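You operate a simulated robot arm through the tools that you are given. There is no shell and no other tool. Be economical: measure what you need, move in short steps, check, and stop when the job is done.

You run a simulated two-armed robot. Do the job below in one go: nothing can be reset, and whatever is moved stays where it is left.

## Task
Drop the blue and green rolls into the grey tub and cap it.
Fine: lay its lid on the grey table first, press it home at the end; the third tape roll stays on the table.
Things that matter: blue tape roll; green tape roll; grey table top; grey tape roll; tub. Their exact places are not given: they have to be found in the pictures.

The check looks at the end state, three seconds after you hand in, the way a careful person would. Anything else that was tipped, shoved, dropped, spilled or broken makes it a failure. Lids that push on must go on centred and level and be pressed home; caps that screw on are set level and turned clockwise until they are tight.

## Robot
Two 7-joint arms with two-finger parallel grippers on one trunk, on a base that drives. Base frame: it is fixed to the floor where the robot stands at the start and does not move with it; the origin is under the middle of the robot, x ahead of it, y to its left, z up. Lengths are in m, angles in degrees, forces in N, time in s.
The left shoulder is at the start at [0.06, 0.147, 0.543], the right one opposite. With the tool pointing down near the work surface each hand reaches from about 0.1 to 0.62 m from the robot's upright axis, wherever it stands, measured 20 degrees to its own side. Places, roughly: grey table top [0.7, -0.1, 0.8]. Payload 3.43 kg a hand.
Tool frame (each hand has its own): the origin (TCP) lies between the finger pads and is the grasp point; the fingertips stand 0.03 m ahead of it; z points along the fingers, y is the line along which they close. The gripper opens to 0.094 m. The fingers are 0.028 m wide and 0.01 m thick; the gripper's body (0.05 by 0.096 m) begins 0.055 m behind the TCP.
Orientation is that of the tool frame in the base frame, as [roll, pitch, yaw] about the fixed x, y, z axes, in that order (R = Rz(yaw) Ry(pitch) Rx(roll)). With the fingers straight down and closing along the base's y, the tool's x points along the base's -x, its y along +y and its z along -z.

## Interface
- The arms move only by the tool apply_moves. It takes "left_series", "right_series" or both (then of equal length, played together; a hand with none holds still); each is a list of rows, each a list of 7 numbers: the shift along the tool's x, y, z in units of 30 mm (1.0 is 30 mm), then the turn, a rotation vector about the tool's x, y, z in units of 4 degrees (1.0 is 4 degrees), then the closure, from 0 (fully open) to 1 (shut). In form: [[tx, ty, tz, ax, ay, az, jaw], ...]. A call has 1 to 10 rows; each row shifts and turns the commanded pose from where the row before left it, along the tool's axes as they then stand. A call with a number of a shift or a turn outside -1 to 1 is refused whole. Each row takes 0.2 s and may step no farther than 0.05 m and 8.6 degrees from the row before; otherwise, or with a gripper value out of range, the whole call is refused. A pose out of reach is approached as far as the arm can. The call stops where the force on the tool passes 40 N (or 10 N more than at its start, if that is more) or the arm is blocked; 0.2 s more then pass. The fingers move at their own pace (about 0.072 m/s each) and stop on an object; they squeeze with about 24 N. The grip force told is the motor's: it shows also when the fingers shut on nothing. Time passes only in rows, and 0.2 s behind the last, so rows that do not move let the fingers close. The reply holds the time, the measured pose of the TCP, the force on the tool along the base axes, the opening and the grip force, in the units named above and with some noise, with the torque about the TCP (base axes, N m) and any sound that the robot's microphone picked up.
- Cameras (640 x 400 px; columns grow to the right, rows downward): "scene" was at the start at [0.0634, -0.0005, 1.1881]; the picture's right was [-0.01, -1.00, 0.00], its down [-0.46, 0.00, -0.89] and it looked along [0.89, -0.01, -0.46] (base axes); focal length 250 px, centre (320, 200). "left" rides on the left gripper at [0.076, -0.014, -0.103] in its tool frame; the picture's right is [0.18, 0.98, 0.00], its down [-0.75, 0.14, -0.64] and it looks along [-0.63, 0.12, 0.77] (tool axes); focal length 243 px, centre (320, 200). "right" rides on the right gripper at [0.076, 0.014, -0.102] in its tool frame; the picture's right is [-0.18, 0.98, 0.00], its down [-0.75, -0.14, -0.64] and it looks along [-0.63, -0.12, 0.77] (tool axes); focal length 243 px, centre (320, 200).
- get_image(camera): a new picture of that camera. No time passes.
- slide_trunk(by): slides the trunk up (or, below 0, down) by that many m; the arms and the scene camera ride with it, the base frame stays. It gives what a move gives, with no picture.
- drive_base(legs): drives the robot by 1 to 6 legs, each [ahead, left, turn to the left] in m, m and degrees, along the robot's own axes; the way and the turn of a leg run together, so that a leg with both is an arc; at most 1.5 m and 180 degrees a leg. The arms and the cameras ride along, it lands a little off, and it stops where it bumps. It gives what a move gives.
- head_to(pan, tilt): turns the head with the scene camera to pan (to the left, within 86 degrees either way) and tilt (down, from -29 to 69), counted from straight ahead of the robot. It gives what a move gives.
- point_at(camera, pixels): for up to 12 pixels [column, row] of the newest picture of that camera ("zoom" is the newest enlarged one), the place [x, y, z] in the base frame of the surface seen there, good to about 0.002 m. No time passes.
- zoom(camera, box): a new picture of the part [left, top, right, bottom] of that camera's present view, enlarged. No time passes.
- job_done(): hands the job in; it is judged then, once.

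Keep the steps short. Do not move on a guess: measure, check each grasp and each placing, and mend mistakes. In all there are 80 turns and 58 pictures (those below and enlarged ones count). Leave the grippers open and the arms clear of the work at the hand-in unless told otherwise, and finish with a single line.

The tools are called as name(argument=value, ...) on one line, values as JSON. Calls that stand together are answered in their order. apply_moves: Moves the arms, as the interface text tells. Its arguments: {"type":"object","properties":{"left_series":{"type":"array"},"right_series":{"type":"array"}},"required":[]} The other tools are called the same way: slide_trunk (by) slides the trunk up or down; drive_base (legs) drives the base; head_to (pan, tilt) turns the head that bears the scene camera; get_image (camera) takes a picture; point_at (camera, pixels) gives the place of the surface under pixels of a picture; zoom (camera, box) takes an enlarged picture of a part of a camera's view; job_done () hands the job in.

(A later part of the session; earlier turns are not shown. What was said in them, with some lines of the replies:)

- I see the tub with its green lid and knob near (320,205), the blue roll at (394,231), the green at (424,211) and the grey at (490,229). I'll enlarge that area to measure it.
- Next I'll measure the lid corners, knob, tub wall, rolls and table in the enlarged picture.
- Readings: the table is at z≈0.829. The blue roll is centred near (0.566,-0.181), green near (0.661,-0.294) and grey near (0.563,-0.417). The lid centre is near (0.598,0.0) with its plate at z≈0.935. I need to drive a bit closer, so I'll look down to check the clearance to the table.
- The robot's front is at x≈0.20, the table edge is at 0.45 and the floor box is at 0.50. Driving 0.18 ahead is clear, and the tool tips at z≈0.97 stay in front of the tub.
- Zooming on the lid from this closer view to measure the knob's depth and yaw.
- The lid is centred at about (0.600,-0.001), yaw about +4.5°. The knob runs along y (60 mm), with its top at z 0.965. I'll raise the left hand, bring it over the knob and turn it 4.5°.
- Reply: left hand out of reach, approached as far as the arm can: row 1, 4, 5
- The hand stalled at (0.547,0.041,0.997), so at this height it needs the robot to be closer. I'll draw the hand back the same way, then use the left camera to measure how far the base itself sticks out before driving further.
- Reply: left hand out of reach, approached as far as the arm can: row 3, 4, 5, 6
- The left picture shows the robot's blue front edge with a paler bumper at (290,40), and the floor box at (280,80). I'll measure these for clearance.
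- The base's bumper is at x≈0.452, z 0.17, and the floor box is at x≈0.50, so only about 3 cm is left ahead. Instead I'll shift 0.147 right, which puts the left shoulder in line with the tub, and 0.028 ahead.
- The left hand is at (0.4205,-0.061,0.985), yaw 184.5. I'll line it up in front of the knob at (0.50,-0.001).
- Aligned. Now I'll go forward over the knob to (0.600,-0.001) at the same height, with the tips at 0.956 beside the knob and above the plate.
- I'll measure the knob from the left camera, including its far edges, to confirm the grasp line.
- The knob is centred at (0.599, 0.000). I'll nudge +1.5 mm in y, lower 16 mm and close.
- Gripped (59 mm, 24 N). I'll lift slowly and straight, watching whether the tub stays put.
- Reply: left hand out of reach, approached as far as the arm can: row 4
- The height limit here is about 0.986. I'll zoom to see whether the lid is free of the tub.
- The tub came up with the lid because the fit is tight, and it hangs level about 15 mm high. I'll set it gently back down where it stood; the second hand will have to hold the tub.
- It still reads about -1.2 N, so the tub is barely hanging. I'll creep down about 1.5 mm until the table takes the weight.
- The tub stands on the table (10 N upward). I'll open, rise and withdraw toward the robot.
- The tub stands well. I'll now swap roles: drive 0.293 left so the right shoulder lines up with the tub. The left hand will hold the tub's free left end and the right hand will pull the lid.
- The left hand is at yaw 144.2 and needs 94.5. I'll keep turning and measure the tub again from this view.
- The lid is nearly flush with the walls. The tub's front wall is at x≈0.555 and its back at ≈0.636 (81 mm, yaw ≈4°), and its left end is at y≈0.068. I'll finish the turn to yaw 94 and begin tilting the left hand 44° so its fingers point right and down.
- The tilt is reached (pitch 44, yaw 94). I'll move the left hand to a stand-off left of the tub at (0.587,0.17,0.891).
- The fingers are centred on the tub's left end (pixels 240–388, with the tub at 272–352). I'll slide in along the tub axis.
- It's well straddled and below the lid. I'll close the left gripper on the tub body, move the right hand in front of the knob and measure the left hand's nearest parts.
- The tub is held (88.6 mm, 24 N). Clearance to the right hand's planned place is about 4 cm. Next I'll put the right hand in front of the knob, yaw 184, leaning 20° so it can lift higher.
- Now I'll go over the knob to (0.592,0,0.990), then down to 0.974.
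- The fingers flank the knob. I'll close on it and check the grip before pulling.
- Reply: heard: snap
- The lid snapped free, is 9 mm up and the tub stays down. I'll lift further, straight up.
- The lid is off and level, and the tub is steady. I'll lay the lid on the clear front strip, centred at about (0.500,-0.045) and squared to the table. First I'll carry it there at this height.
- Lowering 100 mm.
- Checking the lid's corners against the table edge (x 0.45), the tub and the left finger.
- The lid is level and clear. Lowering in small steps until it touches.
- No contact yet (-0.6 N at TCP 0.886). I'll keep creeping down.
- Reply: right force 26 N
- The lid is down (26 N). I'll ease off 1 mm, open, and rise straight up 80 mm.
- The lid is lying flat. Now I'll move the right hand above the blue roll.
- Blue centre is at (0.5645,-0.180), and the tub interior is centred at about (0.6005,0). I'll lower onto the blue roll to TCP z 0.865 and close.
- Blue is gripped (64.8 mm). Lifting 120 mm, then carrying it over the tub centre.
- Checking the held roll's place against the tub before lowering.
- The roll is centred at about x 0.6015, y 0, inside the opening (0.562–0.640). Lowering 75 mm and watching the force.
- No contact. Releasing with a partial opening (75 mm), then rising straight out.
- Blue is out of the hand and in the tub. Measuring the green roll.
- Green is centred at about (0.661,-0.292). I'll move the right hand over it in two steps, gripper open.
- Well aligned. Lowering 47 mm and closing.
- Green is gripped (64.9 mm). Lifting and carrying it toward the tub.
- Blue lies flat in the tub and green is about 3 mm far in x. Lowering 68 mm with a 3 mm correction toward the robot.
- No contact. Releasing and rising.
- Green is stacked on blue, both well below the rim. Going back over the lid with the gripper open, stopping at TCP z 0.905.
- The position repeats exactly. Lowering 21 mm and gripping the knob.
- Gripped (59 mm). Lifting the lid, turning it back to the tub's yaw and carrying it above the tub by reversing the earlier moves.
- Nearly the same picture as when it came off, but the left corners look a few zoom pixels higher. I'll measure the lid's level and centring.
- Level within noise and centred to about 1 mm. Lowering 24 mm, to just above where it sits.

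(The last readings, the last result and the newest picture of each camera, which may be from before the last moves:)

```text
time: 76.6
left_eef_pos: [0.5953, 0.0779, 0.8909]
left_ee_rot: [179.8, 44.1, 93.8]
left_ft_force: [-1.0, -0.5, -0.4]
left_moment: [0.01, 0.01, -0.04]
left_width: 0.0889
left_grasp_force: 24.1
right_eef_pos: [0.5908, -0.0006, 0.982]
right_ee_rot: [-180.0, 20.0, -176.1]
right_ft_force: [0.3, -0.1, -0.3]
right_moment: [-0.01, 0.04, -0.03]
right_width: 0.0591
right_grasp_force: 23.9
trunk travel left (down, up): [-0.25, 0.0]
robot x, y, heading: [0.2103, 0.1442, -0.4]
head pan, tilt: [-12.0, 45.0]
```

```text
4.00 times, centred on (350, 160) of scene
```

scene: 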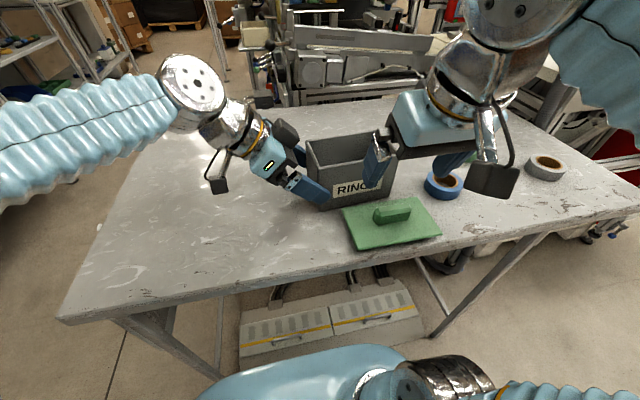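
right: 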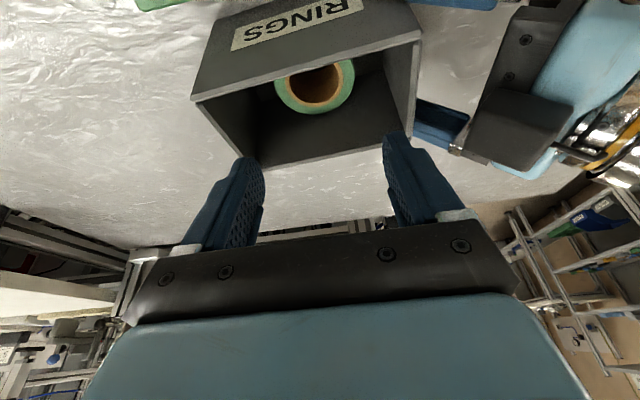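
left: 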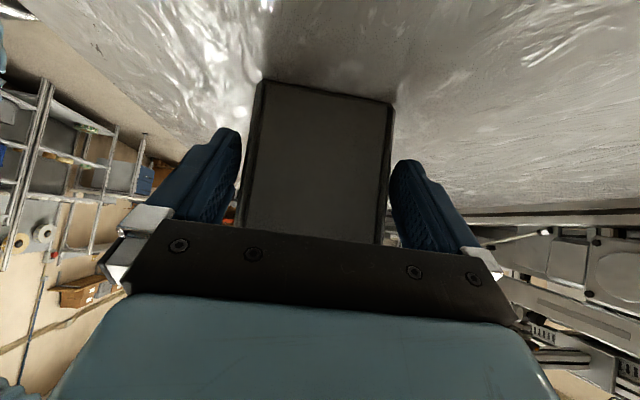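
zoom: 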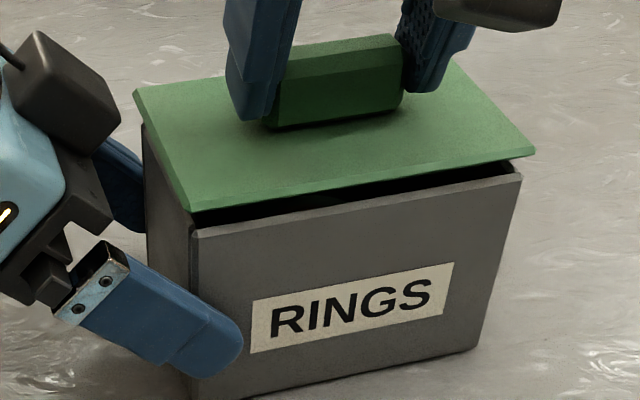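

The TCP x reads about 1.5 mm short of the seated value (0.5923). I'll nudge +1.2 mm in x and creep down.

apply_moves(right_series=[[-0.037, 0, 0.013, 0, 0, 0, 1], [0.023, 0, 0.063, 0, 0, 0, 1], [0.017, 0, 0.047, 0, 0, 0, 1], [0.017, 0, 0.047, 0, 0, 0, 1], [0, 0, 0, 0, 0, 0, 1]])

```text
time: 77.8
left_eef_pos: [0.5957, 0.0773, 0.8898]
left_ee_rot: [179.8, 44.2, 93.8]
left_ft_force: [-0.4, 0.2, 1.0]
left_moment: [0.02, -0.01, -0.03]
left_width: 0.0888
left_grasp_force: 24.2
right_eef_pos: [0.5915, -0.0009, 0.9787]
right_ee_rot: [-180.0, 20.0, -176.2]
right_ft_force: [0.1, -0.1, 0.8]
right_moment: [0.02, 0.03, -0.02]
right_width: 0.0589
right_grasp_force: 23.4
trunk travel left (down, up): [-0.25, 0.0]
robot x, y, heading: [0.2142, 0.1429, -0.4]
head pan, tilt: [-12.0, 45.0]
```

Entering freely (0.8 N at 0.979). Continuing.

apply_moves(right_series=[[0.017, 0, 0.047, 0, 0, 0, 1], [0.017, 0, 0.047, 0, 0, 0, 1], [0.011, 0, 0.031, 0, 0, 0, 1], [0, 0, 0, 0, 0, 0, 1]])

```text
time: 78.8
left_eef_pos: [0.5944, 0.0766, 0.8904]
left_ee_rot: [179.8, 44.2, 93.9]
left_ft_force: [-0.5, 0.4, 0.2]
left_moment: [0.0, 0.0, 0.02]
left_width: 0.0889
left_grasp_force: 24.3
right_eef_pos: [0.5929, -0.0006, 0.9745]
right_ee_rot: [-179.9, 20.0, -176.2]
right_ft_force: [0.2, 0.3, -0.1]
right_moment: [-0.05, 0.0, 0.01]
right_width: 0.0588
right_grasp_force: 23.4
trunk travel left (down, up): [-0.25, 0.0]
robot x, y, heading: [0.2081, 0.1433, -0.4]
head pan, tilt: [-12.0, 45.0]
```

No force yet at 0.9745. Continuing down in 1 mm steps to press it home.

apply_moves(right_series=[[0.011, 0, 0.031, 0, 0, 0, 1], [0.011, 0, 0.031, 0, 0, 0, 1], [0.006, 0, 0.016, 0, 0, 0, 1], [0, 0, 0, 0, 0, 0, 1]])

zoom(camera="scene", box=[290, 110, 410, 210])

```text
time: 79.8
left_eef_pos: [0.5952, 0.0777, 0.89]
left_ee_rot: [179.8, 44.1, 93.9]
left_ft_force: [9.6, 4.8, -5.5]
left_moment: [0.22, 0.15, 0.54]
left_width: 0.0887
left_grasp_force: 24.1
right_eef_pos: [0.5922, -0.002, 0.9732]
right_ee_rot: [180.0, 20.2, -176.3]
right_ft_force: [-6.2, -7.7, 25.6]
right_moment: [-0.48, -0.08, 0.01]
right_width: 0.0593
right_grasp_force: 23.7
trunk travel left (down, up): [-0.25, 0.0]
robot x, y, heading: [0.2073, 0.1433, -0.3]
head pan, tilt: [-12.0, 45.0]
heard: snap
```

```text
4.00 times, centred on (350, 160) of scene
```

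zoom: 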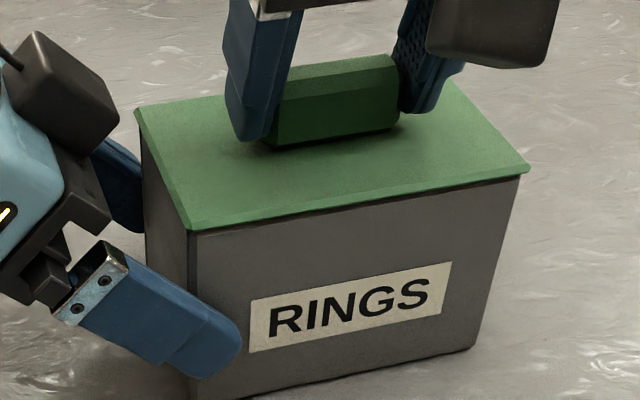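

Snap heard and the lid is flush all round. Opening the right hand and rising clear.

apply_moves(right_series=[[0, 0, 0, 0, 0, 0, 0], [0, 0, 0, 0, 0, 0, 0], [0, 0, 0, 0, 0, 0, 0], [-0.171, 0, -0.47, 0, 0, 0, 0], [-0.171, 0, -0.47, 0, 0, 0, 0], [0, 0, 0, 0, 0, 0, 0]])

zoom(camera="scene", box=[290, 110, 410, 210])

point_at(camera="zoom", pixels=[[192, 226], [140, 112], [524, 170], [455, 82], [230, 180], [450, 150], [330, 65], [196, 245], [515, 185]])

```text
time: 81.2
left_eef_pos: [0.5942, 0.0771, 0.8912]
left_ee_rot: [179.7, 44.1, 93.9]
left_ft_force: [0.1, -0.4, -0.6]
left_moment: [0.0, -0.03, -0.02]
left_width: 0.0888
left_grasp_force: 23.9
right_eef_pos: [0.5929, -0.0002, 1.0013]
right_ee_rot: [179.9, 20.0, -176.2]
right_ft_force: [0.3, -0.5, -0.5]
right_moment: [0.01, 0.01, 0.01]
right_width: 0.094
right_grasp_force: 0.1
trunk travel left (down, up): [-0.25, 0.0]
robot x, y, heading: [0.213, 0.1423, -0.2]
head pan, tilt: [-12.0, 45.0]
```

```text
4.00 times, centred on (350, 160) of scene
```

zoom: 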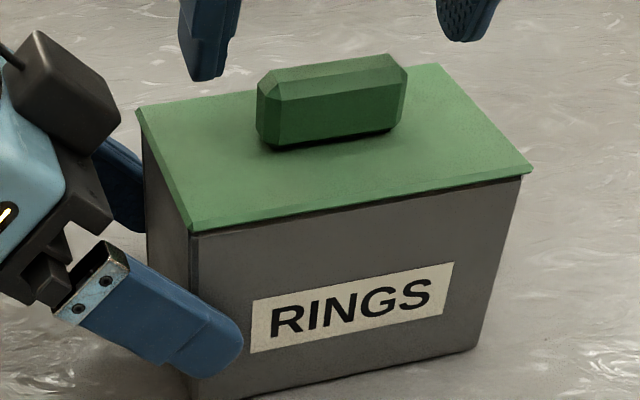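

```text
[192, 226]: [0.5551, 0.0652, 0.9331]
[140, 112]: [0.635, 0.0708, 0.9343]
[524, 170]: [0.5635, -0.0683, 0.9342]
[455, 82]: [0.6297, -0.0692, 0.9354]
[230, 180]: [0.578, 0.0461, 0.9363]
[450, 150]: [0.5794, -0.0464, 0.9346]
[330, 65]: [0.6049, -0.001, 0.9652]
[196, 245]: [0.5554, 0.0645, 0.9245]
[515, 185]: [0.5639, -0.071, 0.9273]
```

Seated level at z≈0.934, as at the start. To be sure it's home I'll press the knob from above with the right fingers shut: rise, centre, close.

apply_moves(right_series=[[-0.137, 0, -0.376, 0, 0, 0, 0], [-0.22, 0, 0.08, 0, 0, 0, 1], [0, 0, 0, 0, 0, 0, 1], [0, 0, 0, 0, 0, 0, 1], [0, 0, 0, 0, 0, 0, 1]])

apply_moves(right_series=[[0.046, 0, 0.125, 0, 0, 0, 1], [0.046, 0, 0.125, 0, 0, 0, 1], [0.046, 0, 0.125, 0, 0, 0, 1], [0.017, 0, 0.047, 0, 0, 0, 1], [0.011, 0, 0.031, 0, 0, 0, 1], [0, 0, 0, 0, 0, 0, 1]])

```text
time: 82.4
left_eef_pos: [0.5954, 0.0774, 0.8903]
left_ee_rot: [179.8, 44.1, 93.9]
left_ft_force: [0.5, 0.7, -0.1]
left_moment: [0.03, -0.03, 0.02]
left_width: 0.0887
left_grasp_force: 23.9
right_eef_pos: [0.5996, -0.0009, 1.0139]
right_ee_rot: [-180.0, 20.0, -176.2]
right_ft_force: [-0.4, -0.3, 1.3]
right_moment: [0.04, 0.0, 0.03]
right_width: 0.0002
right_grasp_force: 24.2
trunk travel left (down, up): [-0.25, 0.0]
robot x, y, heading: [0.2131, 0.1429, -0.3]
head pan, tilt: [-12.0, 45.0]
```

```text
time: 83.8
left_eef_pos: [0.5945, 0.0758, 0.8912]
left_ee_rot: [179.7, 44.1, 93.8]
left_ft_force: [0.2, -0.4, 0.7]
left_moment: [-0.03, 0.01, 0.01]
left_width: 0.0887
left_grasp_force: 24.0
right_eef_pos: [0.5996, -0.0009, 0.9998]
right_ee_rot: [180.0, 20.1, -176.2]
right_ft_force: [-0.2, 0.8, -0.7]
right_moment: [-0.01, -0.02, 0.02]
right_width: 0.0
right_grasp_force: 24.1
trunk travel left (down, up): [-0.25, 0.0]
robot x, y, heading: [0.2109, 0.1423, -0.1]
head pan, tilt: [-12.0, 45.0]
```

Just above the knob. Pressing in 1 mm steps; the call stops at 40 N.

apply_moves(right_series=[[0.011, 0, 0.031, 0, 0, 0, 1], [0.011, 0, 0.031, 0, 0, 0, 1], [0.011, 0, 0.031, 0, 0, 0, 1], [0.008, 0, 0.022, 0, 0, 0, 1], [0, 0, 0, 0, 0, 0, 1]])

```text
time: 85.0
left_eef_pos: [0.5945, 0.0771, 0.8911]
left_ee_rot: [179.8, 44.2, 93.8]
left_ft_force: [6.6, -5.5, -8.7]
left_moment: [0.13, -0.11, 0.23]
left_width: 0.0886
left_grasp_force: 23.5
right_eef_pos: [0.6, -0.0013, 0.9975]
right_ee_rot: [179.9, 20.2, -176.3]
right_ft_force: [0.3, 1.5, 39.2]
right_moment: [-0.01, 0.06, 0.06]
right_width: 0.0001
right_grasp_force: 24.2
trunk travel left (down, up): [-0.25, 0.0]
robot x, y, heading: [0.2133, 0.1426, -0.2]
head pan, tilt: [-12.0, 45.0]
```

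Firm at 39 N with no further travel, so the lid is home. Right hand up and away, then I'll open the left and slide it back out the way it came.

apply_moves(right_series=[[-0.171, 0, -0.47, 0, 0, 0, 1], [0.823, -0.61, -0.3, 0, 0, 0, 0], [0.823, -0.61, -0.3, 0, 0, 0, 0], [0.823, -0.61, -0.3, 0, 0, 0, 0], [0.823, -0.61, -0.3, 0, 0, 0, 0], [0, 0, 0, 0, 0, 0, 0]])

apply_moves(left_series=[[0, 0, 0, 0, 0, 0, 0], [0, 0, 0, 0, 0, 0, 0], [0.25, 0, -0.25, 0, 0, 0, 0], [0.5, 0.005, -0.49, 0, 0, 0, 0], [0.75, 0.007, -0.74, 0, 0, 0, 0], [0.75, 0.007, -0.74, 0, 0, 0, 0], [0, 0, 0, 0, 0, 0, 0]])

get_image(camera="scene")

```text
time: 86.4
left_eef_pos: [0.596, 0.0767, 0.8915]
left_ee_rot: [179.8, 44.1, 93.9]
left_ft_force: [-0.2, 1.0, 0.3]
left_moment: [-0.02, 0.14, -0.03]
left_width: 0.0887
left_grasp_force: 23.8
right_eef_pos: [0.501, -0.0812, 1.0099]
right_ee_rot: [-180.0, 20.0, -176.2]
right_ft_force: [0.1, 0.8, 0.2]
right_moment: [0.0, -0.01, -0.03]
right_width: 0.0943
right_grasp_force: 0.0
trunk travel left (down, up): [-0.25, 0.0]
robot x, y, heading: [0.2161, 0.1408, -0.2]
head pan, tilt: [-12.0, 45.0]
```

```text
time: 88.0
left_eef_pos: [0.5887, 0.1716, 0.892]
left_ee_rot: [179.8, 44.2, 93.9]
left_ft_force: [-0.1, -0.4, 0.4]
left_moment: [-0.01, -0.01, 0.0]
left_width: 0.094
left_grasp_force: 0.1
right_eef_pos: [0.5004, -0.0811, 1.0105]
right_ee_rot: [-180.0, 20.1, -176.2]
right_ft_force: [0.7, 0.1, 0.9]
right_moment: [0.0, 0.01, 0.03]
right_width: 0.0943
right_grasp_force: 0.0
trunk travel left (down, up): [-0.25, 0.0]
robot x, y, heading: [0.2124, 0.1425, -0.5]
head pan, tilt: [-12.0, 45.0]
```

```text
5 pictures are left
```

scene: 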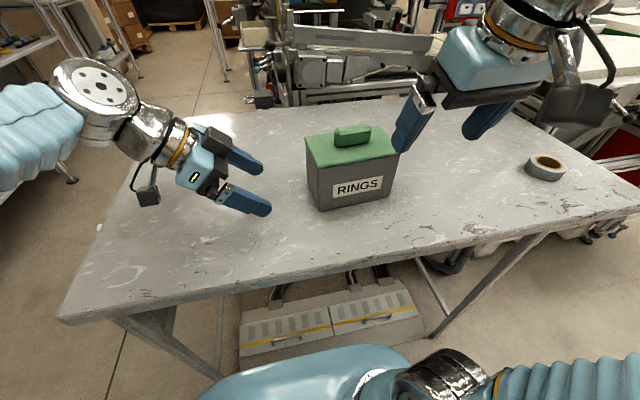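

The capped tub is upright and the grey roll is untouched. I'll draw both arms further off and take a last close look.

apply_moves(left_series=[[0.177, -0.703, -0.897, 0, 0, 0, 0], [0.177, -0.703, -0.897, 0, 0, 0, 0], [0.177, -0.703, -0.897, 0, 0, 0, 0], [0.177, -0.703, -0.897, 0, 0, 0, 0], [0.177, -0.703, -0.897, 0, 0, 0, 0], [0.177, -0.703, -0.897, 0, 0, 0, 0]], right_series=[[0.6, -0.7, -0.22, 0, 0, 0, 0], [0.6, -0.7, -0.22, 0, 0, 0, 0], [0.6, -0.7, -0.22, 0, 0, 0, 0], [0.6, -0.7, -0.22, 0, 0, 0, 0], [0, 0, 0, 0, 0, 0, 0], [0, 0, 0, 0, 0, 0, 0]])

zoom(camera="scene", box=[280, 110, 420, 220])

point_at(camera="zoom", pixels=[[123, 195], [120, 100], [525, 160], [470, 90], [130, 250], [300, 180]])

```text
time: 89.4
left_eef_pos: [0.4509, 0.2966, 0.9849]
left_ee_rot: [179.9, 44.2, 93.9]
left_ft_force: [-0.7, 0.5, -0.1]
left_moment: [0.02, 0.02, 0.0]
left_width: 0.0938
left_grasp_force: 0.1
right_eef_pos: [0.4285, -0.1694, 1.013]
right_ee_rot: [180.0, 20.0, -176.2]
right_ft_force: [0.4, -0.4, -0.2]
right_moment: [0.02, 0.03, -0.01]
right_width: 0.0938
right_grasp_force: 0.1
trunk travel left (down, up): [-0.25, 0.0]
robot x, y, heading: [0.2074, 0.1413, -0.3]
head pan, tilt: [-12.0, 45.0]
```

```text
3.64 times, centred on (350, 165) of scene
```

zoom: 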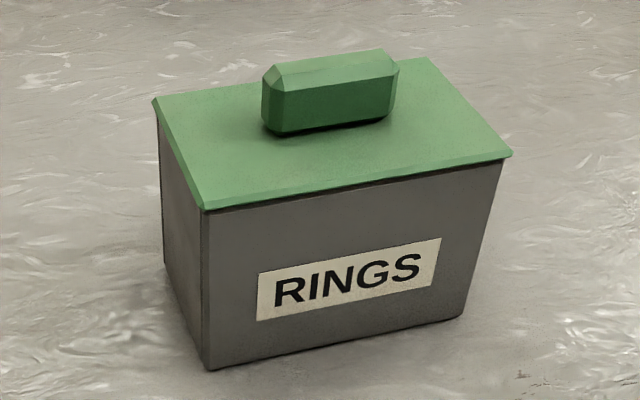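

```text
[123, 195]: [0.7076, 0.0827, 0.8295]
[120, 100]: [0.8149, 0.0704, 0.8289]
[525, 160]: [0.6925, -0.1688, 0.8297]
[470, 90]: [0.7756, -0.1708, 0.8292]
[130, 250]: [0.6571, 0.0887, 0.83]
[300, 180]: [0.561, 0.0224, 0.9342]
```

The lid is flush, level and centred, both rolls are inside, the grey roll is on the table, and the arms are clear with grippers open. Handing in.

job_done()

```text
The job is handed in.
```

The blue and green rolls are in the tub with the lid pressed home, the grey roll is still on the table, and the job is handed in.
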